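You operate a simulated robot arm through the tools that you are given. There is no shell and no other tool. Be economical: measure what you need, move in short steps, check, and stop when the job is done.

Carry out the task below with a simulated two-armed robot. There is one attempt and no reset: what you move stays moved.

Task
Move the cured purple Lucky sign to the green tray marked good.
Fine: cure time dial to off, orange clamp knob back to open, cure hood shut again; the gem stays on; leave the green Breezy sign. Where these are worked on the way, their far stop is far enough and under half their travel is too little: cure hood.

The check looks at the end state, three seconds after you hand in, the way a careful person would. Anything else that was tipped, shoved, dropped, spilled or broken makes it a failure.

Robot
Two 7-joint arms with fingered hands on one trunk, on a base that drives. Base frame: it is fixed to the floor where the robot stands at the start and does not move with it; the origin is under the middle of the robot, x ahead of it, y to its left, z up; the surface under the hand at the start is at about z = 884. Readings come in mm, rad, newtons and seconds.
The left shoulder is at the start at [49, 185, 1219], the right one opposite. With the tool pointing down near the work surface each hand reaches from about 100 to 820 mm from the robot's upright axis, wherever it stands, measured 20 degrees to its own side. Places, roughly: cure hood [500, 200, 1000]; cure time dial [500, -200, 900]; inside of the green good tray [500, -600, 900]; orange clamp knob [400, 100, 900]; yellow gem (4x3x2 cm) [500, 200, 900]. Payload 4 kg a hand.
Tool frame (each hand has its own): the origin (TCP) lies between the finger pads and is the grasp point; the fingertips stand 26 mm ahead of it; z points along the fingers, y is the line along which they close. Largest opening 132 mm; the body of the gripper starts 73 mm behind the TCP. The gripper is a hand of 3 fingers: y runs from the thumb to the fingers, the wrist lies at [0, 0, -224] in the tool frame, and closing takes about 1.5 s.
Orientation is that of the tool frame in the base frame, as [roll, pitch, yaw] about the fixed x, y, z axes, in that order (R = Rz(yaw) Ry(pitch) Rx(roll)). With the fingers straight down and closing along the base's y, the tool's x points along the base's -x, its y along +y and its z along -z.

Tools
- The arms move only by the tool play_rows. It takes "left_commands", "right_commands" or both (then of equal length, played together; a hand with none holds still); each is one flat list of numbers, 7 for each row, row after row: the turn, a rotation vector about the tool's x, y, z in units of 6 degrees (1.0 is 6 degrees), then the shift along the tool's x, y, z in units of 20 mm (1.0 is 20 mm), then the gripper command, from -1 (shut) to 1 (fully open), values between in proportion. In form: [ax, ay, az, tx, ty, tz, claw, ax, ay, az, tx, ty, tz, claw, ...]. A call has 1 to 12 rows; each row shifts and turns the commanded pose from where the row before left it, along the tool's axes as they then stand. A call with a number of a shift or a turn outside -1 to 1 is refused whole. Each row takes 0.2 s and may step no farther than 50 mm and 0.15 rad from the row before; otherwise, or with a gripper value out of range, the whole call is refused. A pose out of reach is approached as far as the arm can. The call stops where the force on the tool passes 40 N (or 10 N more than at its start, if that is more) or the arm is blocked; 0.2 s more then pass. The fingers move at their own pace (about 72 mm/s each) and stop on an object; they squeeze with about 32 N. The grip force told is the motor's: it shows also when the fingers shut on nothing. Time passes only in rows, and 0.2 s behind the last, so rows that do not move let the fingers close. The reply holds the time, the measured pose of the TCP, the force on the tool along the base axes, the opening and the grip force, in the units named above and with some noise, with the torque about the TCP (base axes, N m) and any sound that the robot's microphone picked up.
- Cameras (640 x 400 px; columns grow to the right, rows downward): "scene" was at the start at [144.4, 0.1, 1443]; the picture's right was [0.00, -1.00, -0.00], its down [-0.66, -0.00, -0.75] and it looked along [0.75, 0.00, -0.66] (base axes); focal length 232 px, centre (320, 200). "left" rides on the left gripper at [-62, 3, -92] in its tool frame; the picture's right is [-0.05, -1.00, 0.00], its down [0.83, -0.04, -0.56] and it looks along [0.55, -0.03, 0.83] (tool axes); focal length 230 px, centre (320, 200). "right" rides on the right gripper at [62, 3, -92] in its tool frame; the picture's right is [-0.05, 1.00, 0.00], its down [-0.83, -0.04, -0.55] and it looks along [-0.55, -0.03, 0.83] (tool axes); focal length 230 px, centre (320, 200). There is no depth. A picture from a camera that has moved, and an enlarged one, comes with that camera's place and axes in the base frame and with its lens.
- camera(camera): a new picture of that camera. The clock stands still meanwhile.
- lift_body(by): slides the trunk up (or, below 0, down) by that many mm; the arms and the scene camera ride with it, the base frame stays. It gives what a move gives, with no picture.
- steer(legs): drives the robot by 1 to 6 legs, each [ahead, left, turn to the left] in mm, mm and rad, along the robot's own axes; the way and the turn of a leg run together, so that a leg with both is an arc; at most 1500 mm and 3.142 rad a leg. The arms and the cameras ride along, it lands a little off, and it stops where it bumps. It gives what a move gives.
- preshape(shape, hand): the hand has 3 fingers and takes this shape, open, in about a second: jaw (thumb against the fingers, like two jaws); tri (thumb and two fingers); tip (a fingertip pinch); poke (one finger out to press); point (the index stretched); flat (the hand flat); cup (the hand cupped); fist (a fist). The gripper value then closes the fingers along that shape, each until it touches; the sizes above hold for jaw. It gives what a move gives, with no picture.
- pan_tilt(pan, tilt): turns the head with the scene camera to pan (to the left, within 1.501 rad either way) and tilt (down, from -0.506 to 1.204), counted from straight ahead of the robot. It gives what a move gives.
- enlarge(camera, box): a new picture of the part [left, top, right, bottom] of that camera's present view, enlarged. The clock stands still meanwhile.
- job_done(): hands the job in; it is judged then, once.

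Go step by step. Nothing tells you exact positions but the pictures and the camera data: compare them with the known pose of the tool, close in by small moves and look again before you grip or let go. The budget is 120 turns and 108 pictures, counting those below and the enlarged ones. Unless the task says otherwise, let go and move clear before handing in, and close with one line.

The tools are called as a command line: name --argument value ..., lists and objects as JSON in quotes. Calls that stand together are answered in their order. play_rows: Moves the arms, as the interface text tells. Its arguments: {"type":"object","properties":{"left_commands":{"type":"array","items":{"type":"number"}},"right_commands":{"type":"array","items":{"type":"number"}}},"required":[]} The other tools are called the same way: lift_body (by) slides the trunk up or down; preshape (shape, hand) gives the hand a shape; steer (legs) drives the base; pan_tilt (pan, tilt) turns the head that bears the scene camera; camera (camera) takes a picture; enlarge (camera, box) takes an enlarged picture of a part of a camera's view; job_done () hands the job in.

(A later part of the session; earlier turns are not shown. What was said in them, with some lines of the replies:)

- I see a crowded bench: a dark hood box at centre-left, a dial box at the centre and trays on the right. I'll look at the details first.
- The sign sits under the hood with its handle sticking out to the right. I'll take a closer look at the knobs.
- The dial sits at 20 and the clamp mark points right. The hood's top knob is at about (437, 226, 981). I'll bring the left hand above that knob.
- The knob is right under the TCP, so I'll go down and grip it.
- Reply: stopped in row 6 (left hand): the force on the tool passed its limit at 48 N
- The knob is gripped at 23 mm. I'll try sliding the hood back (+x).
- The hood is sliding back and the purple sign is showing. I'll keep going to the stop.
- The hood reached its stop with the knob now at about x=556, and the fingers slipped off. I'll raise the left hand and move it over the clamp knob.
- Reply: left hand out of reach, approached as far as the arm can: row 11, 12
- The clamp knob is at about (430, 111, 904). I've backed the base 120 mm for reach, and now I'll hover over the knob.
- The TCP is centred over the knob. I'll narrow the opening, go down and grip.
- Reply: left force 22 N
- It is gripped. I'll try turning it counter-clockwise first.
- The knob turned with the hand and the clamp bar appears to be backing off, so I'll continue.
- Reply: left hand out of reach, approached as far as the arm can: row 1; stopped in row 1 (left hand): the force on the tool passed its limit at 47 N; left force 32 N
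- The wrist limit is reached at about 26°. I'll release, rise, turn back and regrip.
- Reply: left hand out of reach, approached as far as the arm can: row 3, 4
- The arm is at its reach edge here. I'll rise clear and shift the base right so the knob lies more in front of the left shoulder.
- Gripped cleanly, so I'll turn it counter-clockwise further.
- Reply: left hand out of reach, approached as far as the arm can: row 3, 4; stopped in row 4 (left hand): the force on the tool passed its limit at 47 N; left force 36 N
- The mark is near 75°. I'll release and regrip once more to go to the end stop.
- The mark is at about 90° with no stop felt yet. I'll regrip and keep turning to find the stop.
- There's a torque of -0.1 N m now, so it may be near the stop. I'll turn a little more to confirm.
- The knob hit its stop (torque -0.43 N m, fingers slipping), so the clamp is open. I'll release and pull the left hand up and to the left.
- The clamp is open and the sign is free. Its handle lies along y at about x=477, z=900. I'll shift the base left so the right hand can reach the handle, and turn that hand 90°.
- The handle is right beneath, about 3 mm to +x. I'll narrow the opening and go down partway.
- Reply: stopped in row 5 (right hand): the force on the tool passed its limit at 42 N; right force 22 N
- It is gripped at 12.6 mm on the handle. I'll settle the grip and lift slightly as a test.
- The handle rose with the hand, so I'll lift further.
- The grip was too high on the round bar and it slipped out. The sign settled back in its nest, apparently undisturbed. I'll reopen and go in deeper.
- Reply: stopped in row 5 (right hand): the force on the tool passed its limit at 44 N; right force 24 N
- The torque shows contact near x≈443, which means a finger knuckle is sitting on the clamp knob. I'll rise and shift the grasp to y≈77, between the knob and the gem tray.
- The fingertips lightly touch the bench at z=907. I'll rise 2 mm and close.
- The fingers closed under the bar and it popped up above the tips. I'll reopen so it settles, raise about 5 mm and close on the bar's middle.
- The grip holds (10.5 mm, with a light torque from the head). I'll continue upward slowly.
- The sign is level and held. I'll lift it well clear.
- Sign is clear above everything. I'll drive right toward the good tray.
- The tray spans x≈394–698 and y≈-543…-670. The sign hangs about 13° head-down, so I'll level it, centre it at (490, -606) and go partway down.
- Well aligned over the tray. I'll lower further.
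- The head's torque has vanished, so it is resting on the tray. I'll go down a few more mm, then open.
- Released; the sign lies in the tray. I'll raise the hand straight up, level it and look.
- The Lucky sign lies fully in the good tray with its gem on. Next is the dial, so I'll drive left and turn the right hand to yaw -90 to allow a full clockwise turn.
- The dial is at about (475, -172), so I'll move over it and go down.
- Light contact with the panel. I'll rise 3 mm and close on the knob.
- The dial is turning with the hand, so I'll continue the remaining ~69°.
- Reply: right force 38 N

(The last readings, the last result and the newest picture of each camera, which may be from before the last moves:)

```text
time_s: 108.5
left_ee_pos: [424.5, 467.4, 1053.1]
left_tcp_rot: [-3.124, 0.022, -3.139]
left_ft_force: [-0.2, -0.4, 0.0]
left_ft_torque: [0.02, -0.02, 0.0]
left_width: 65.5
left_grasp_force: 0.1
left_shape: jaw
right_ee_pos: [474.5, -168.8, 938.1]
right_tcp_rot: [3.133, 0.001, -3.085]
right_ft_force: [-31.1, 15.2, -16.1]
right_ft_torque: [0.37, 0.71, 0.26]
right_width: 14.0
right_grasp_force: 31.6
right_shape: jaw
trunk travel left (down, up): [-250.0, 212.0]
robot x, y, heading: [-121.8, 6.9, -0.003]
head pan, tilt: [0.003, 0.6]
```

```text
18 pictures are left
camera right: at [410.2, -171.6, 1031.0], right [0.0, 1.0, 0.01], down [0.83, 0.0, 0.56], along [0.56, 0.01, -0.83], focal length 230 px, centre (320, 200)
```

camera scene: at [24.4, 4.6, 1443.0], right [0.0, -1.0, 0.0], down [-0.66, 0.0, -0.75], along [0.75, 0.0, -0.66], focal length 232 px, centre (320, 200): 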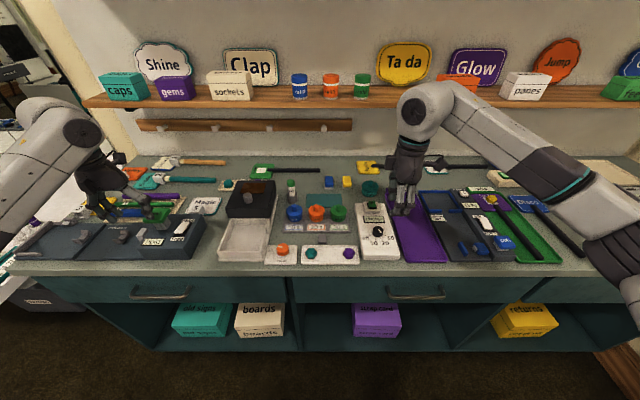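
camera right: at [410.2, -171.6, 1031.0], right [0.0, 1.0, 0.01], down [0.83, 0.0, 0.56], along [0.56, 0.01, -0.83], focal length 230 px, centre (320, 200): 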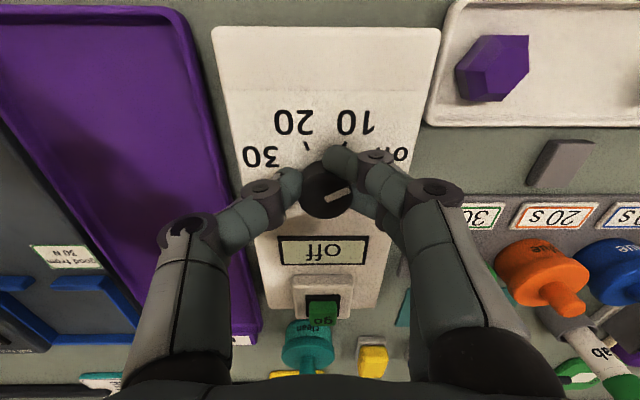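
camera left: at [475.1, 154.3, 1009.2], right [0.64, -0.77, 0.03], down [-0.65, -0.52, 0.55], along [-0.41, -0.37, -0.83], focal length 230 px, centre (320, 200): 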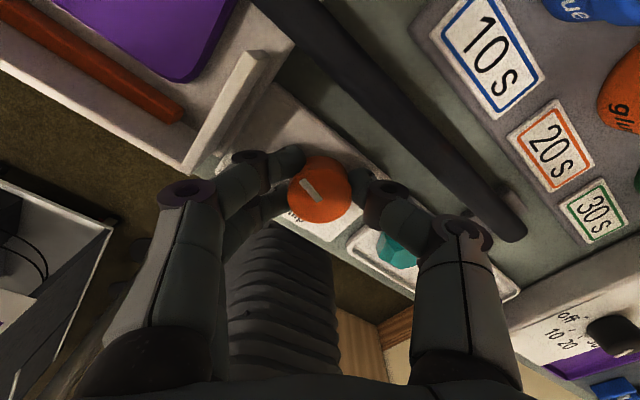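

The display reads "off" and the dial is at its stop. I'll release and raise the hand.

play_rows --right_commands '[0, 0, 0, 0, 0, 0, -0.5, 0, 0, 0, 0, 0, 0, -0.3, 0, 0, 0, 0, 0, -0.2, -0.3, 0, 0, 0, 0, 0, -0.8, -0.3, 0, 0, 0, 0, 0, -1, -0.3, 0, 0, 0, 0, 0, -1, -0.3, 0, 0, 0, 0, 0, -1, -0.3, 0, 0, 0, 0, 0, -1, -0.3, 0, 0, 0, 0, 0, -1, -0.3, 0, 0, 0, 0, 0, -1, -0.3]'

camera --camera "right"

enlarge --camera "scene" --box '[190, 150, 350, 270]'

```text
time_s: 110.7
left_ee_pos: [427.1, 466.7, 1051.7]
left_tcp_rot: [-3.124, 0.021, -3.14]
left_ft_force: [-0.3, -0.7, 0.1]
left_ft_torque: [-0.01, 0.02, 0.02]
left_width: 65.3
left_grasp_force: 0.2
left_shape: jaw
right_ee_pos: [477.4, -173.6, 1078.3]
right_tcp_rot: [3.133, 0.004, -3.088]
right_ft_force: [0.4, 0.1, -0.6]
right_ft_torque: [0.03, 0.02, 0.02]
right_width: 45.9
right_grasp_force: 0.1
right_shape: jaw
trunk travel left (down, up): [-250.0, 212.0]
robot x, y, heading: [-118.8, 4.1, -0.005]
head pan, tilt: [0.003, 0.6]
```

```text
17 pictures are left
camera right: at [413.3, -176.2, 1170.8], right [0.0, 1.0, 0.01], down [0.83, 0.0, 0.56], along [0.56, 0.01, -0.83], focal length 230 px, centre (320, 200)
```

right: 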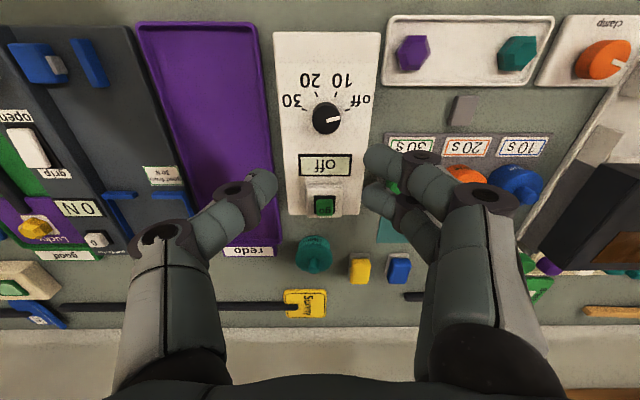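

```text
3.33 times, centred on (270, 210) of scene
camera zoom: at [24.0, 4.8, 1443.0], right [0.0, -1.0, 0.0], down [-0.66, 0.0, -0.75], along [0.75, 0.0, -0.66], focal length 774 px, centre (487, 167)
```

zoom: 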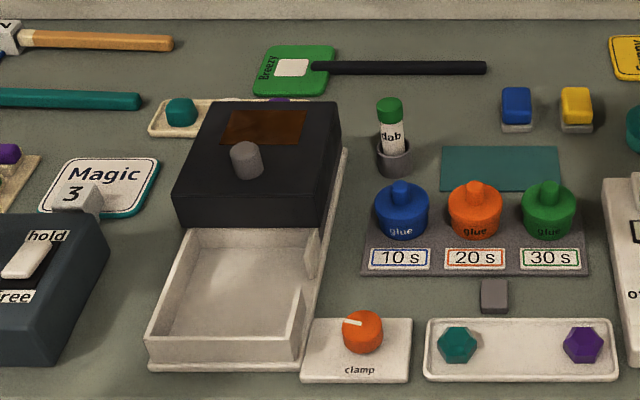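

The dial is off and the clamp is open. Now I'll bring the left hand above the hood knob.

play_rows --left_commands '[0, 0, 0, -0.58, -1, -0.05, 0, 0, 0, 0, -0.58, -1, -0.05, 0, 0, 0, 0, -0.58, -1, -0.05, 0, 0, 0, 0, -0.58, -1, -0.05, 0, 0, 0, 0, -0.58, -1, 0, 0, 0, 0, 0, -0.58, -1, 0, 0, 0, 0, 0, -0.58, -1, 0, 0, 0, 0, 0, -0.58, -1, 0, 0, 0, 0, 0, -0.58, -1, 0, 0, 0, 0, 0, -0.58, -1, 0, 0, 0, 0, 0, -0.58, -1, 0, 0, 0, 0, 0, -0.58, -1, 0, 0]'

camera --camera "left"

```text
time_s: 113.3
left_ee_pos: [567.5, 224.7, 1063.7]
left_tcp_rot: [-3.127, 0.02, -3.14]
left_ft_force: [-0.6, 1.1, -1.7]
left_ft_torque: [0.01, 0.01, 0.01]
left_width: 65.4
left_grasp_force: 0.0
left_shape: jaw
right_ee_pos: [477.0, -175.0, 1078.5]
right_tcp_rot: [3.132, 0.005, -3.089]
right_ft_force: [-0.5, 0.3, -0.9]
right_ft_torque: [-0.01, 0.0, -0.02]
right_width: 45.8
right_grasp_force: 0.0
right_shape: jaw
trunk travel left (down, up): [-250.0, 212.0]
robot x, y, heading: [-122.2, 2.6, -0.007]
head pan, tilt: [0.003, 0.6]
```

```text
15 pictures are left
camera left: at [626.6, 231.2, 1155.8], right [0.05, -1.0, 0.02], down [-0.84, -0.04, 0.54], along [-0.54, -0.04, -0.84], focal length 230 px, centre (320, 200)
```

left: 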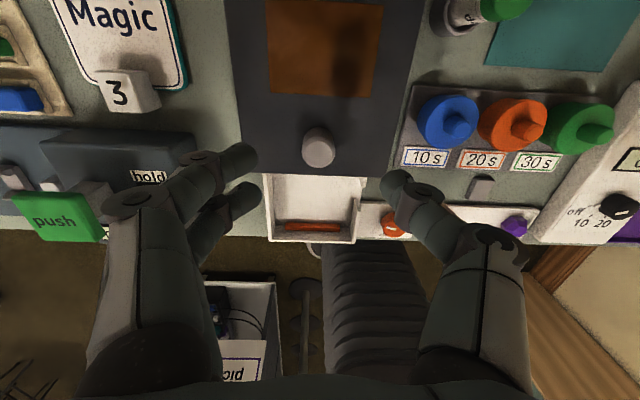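

play_rows --left_commands '[0, 0, 0, 0.13, 0.05, 0.9, 0, 0, 0, 0, 0, 0, 0.9, 0, 0, 0, 0, 0, 0, 0.9, 0, 0, 0, 0, 0, 0, 0.95, 0, 0, 0, 0, 0, 0, 0, -0.5, 0, 0, 0, 0, 0, 0, -1, 0, 0, 0, 0, 0, 0, -1, 0, 0, 0, 0, 0, 0, -1]'

```text
time_s: 115.1
left_ee_pos: [563.3, 221.0, 993.0]
left_tcp_rot: [-3.124, 0.021, 3.138]
left_ft_force: [-0.1, -16.4, 17.0]
left_ft_torque: [-0.63, 0.1, 0.03]
left_width: 20.8
left_grasp_force: 31.8
left_shape: jaw
right_ee_pos: [474.6, -178.5, 1079.2]
right_tcp_rot: [3.13, 0.008, -3.088]
right_ft_force: [0.5, -0.5, -0.7]
right_ft_torque: [0.0, 0.01, 0.0]
right_width: 45.8
right_grasp_force: 0.0
right_shape: jaw
trunk travel left (down, up): [-250.0, 212.0]
robot x, y, heading: [-115.3, 4.4, -0.003]
head pan, tilt: [0.003, 0.6]
```

Gripped. I'll pull the hood toward the robot.

play_rows --left_commands '[0, 0, 0, 0.2, 0, -0.05, -1, 0, 0, 0, 0.5, 0, 0, -1, 0, 0, 0, 0.6, 0, 0, -1, 0, 0, 0, 0.6, 0, 0, -1, 0, 0, 0, 0.6, 0, 0, -1, 0, 0, 0, 0.6, 0, 0, -1, 0, 0, 0, 0.6, 0, 0, -1, 0, 0, 0, 0.6, 0, 0, -1, 0, 0, 0, 0.6, 0, 0, -1, 0, 0, 0, 0.6, 0, 0, -1, 0, 0, 0, 0.5, 0, 0, -1]'

enlarge --camera "scene" --box '[170, 130, 370, 280]'

```text
time_s: 117.5
left_ee_pos: [442.0, 222.4, 991.5]
left_tcp_rot: [-3.126, 0.025, -3.141]
left_ft_force: [0.5, -21.2, 33.1]
left_ft_torque: [-1.02, 0.19, -0.01]
left_width: 21.1
left_grasp_force: 32.0
left_shape: jaw
right_ee_pos: [473.4, -177.1, 1079.3]
right_tcp_rot: [3.129, 0.01, -3.087]
right_ft_force: [1.0, -0.5, -0.4]
right_ft_torque: [-0.01, 0.04, 0.05]
right_width: 45.8
right_grasp_force: 0.1
right_shape: jaw
trunk travel left (down, up): [-250.0, 212.0]
robot x, y, heading: [-120.1, 5.8, -0.003]
head pan, tilt: [0.003, 0.6]
```

```text
2.67 times, centred on (270, 205) of scene
camera zoom: at [20.3, -0.1, 1443.6], right [0.0, -1.0, 0.0], down [-0.65, 0.0, -0.76], along [0.76, 0.0, -0.65], focal length 619 px, centre (453, 187)
```

zoom: 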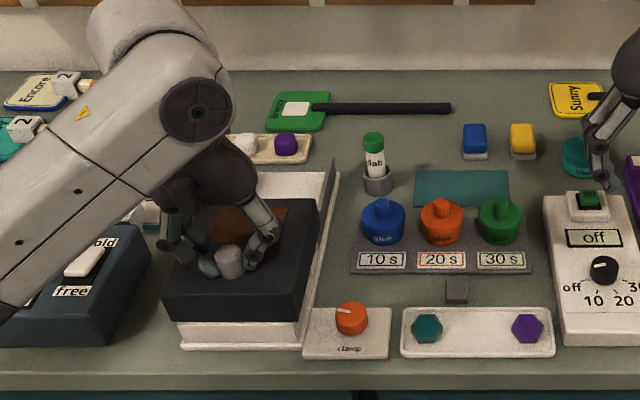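

play_rows --left_commands '[0, 0, 0, 0, 0, -0.12, -1, 0, 0, 0, 0.3, 0, 0, -1, 0, 0, 0, 0.3, 0, 0, -1, 0, 0, 0, 0, 0, 0, -1]'

enlarge --camera "scene" --box '[170, 130, 370, 280]'

```text
time_s: 118.5
left_ee_pos: [434.8, 222.1, 991.5]
left_tcp_rot: [-3.125, 0.023, -3.139]
left_ft_force: [15.0, -20.6, 24.0]
left_ft_torque: [-0.82, -0.19, 0.11]
left_width: 20.5
left_grasp_force: 31.8
left_shape: jaw
right_ee_pos: [478.7, -177.5, 1076.8]
right_tcp_rot: [3.13, 0.005, -3.088]
right_ft_force: [-0.4, -0.3, -0.1]
right_ft_torque: [-0.02, -0.02, 0.04]
right_width: 45.9
right_grasp_force: 0.2
right_shape: jaw
trunk travel left (down, up): [-250.0, 212.0]
robot x, y, heading: [-119.3, 5.2, 0.004]
head pan, tilt: [0.003, 0.6]
```

```text
2.67 times, centred on (270, 205) of scene
camera zoom: at [24.7, 0.4, 1443.0], right [0.0, -1.0, 0.0], down [-0.66, 0.0, -0.75], along [0.75, 0.0, -0.66], focal length 619 px, centre (453, 187)
```

zoom: 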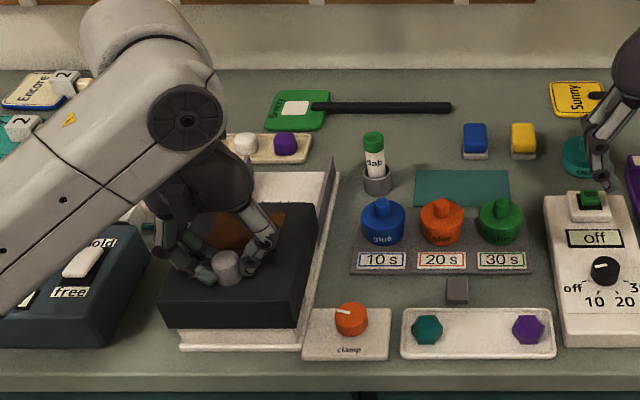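

The hood is back against its front stop. I'll release and move clear.

play_rows --left_commands '[0, 0, 0, 0, 0, 0, -0.5, 0, 0, 0, 0, 0, 0, 0, 0, 0, 0, 0, 0, -0.2, 0, 0, 0, 0, 0, 0, -0.9, 0, 0, 0, 0, 0, 0, -1, 0, 0, 0, 0, 0, 0, -1, 0, 0, 0, 0, 0, 0, -1, 0, 0, 0, 0, 0, 1, -0.5, 0, 0, 0, 0, 0, 1, 0, 0, 0, 0, 0, 0, 1, 0, 0, 0, 0, 0, 0, 1, 0, 0, 0, 0, 0, 0, 1, 0, 0]'

camera --camera "scene"

enlarge --camera "scene" --box '[170, 150, 420, 280]'

enlarge --camera "scene" --box '[400, 170, 600, 280]'

```text
time_s: 121.1
left_ee_pos: [430.4, 327.9, 1079.2]
left_tcp_rot: [-3.123, 0.018, 3.142]
left_ft_force: [0.8, 0.6, -0.3]
left_ft_torque: [0.0, 0.01, 0.0]
left_width: 65.3
left_grasp_force: 0.0
left_shape: jaw
right_ee_pos: [476.9, -174.2, 1078.7]
right_tcp_rot: [3.134, 0.006, -3.088]
right_ft_force: [0.3, 0.4, -0.6]
right_ft_torque: [-0.01, -0.01, 0.0]
right_width: 46.0
right_grasp_force: 0.1
right_shape: jaw
trunk travel left (down, up): [-250.0, 212.0]
robot x, y, heading: [-123.5, 8.6, -0.0]
head pan, tilt: [0.003, 0.6]
```

```text
12 pictures are left
camera scene: at [24.2, 5.1, 1443.0], right [0.0, -1.0, 0.0], down [-0.66, 0.0, -0.75], along [0.75, 0.0, -0.66], focal length 232 px, centre (320, 200)
```

scene: 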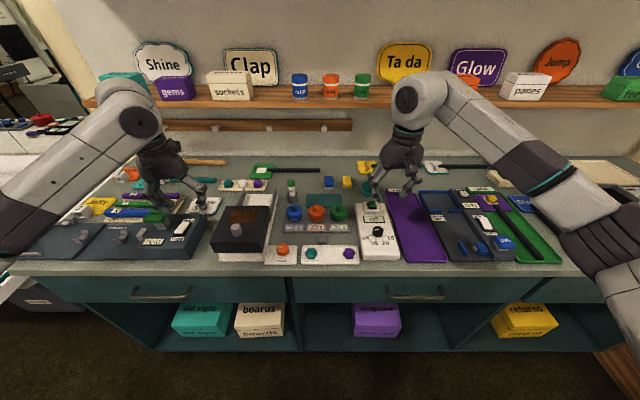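

```text
2.56 times, centred on (295, 215) of scene
camera zoom: at [24.2, 5.1, 1443.0], right [0.0, -1.0, 0.0], down [-0.66, 0.0, -0.75], along [0.75, 0.0, -0.66], focal length 594 px, centre (384, 162)
```

zoom: 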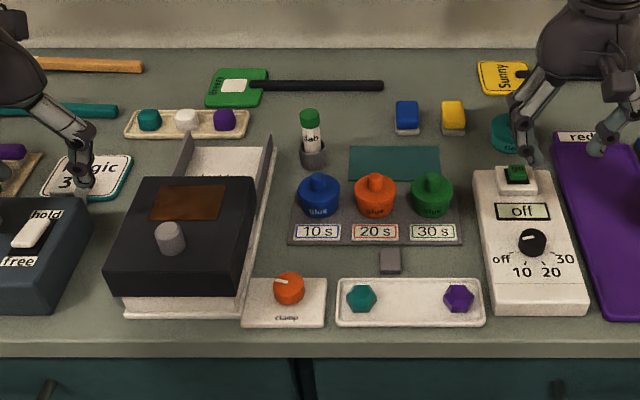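

```text
3.20 times, centred on (500, 225) of scene
camera zoom: at [24.2, 5.1, 1443.0], right [0.0, -1.0, 0.0], down [-0.66, 0.0, -0.75], along [0.75, 0.0, -0.66], focal length 743 px, centre (-256, 120)
```

zoom: 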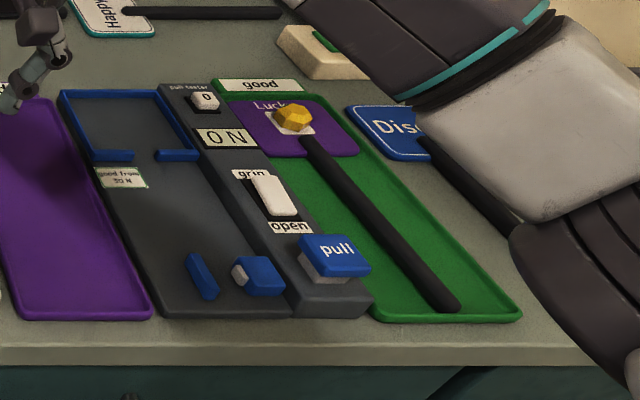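

Everything matches the request: sign in the good tray with its gem on, dial off, clamp open and hood shut. Both hands are clear, so I'm handing in.

job_done

```text
The job is handed in.
```

The cured purple Lucky sign is in the green good tray with its gem on, the cure time dial is off, the clamp knob is open, the cure hood is shut, and the green Breezy sign was left alone.
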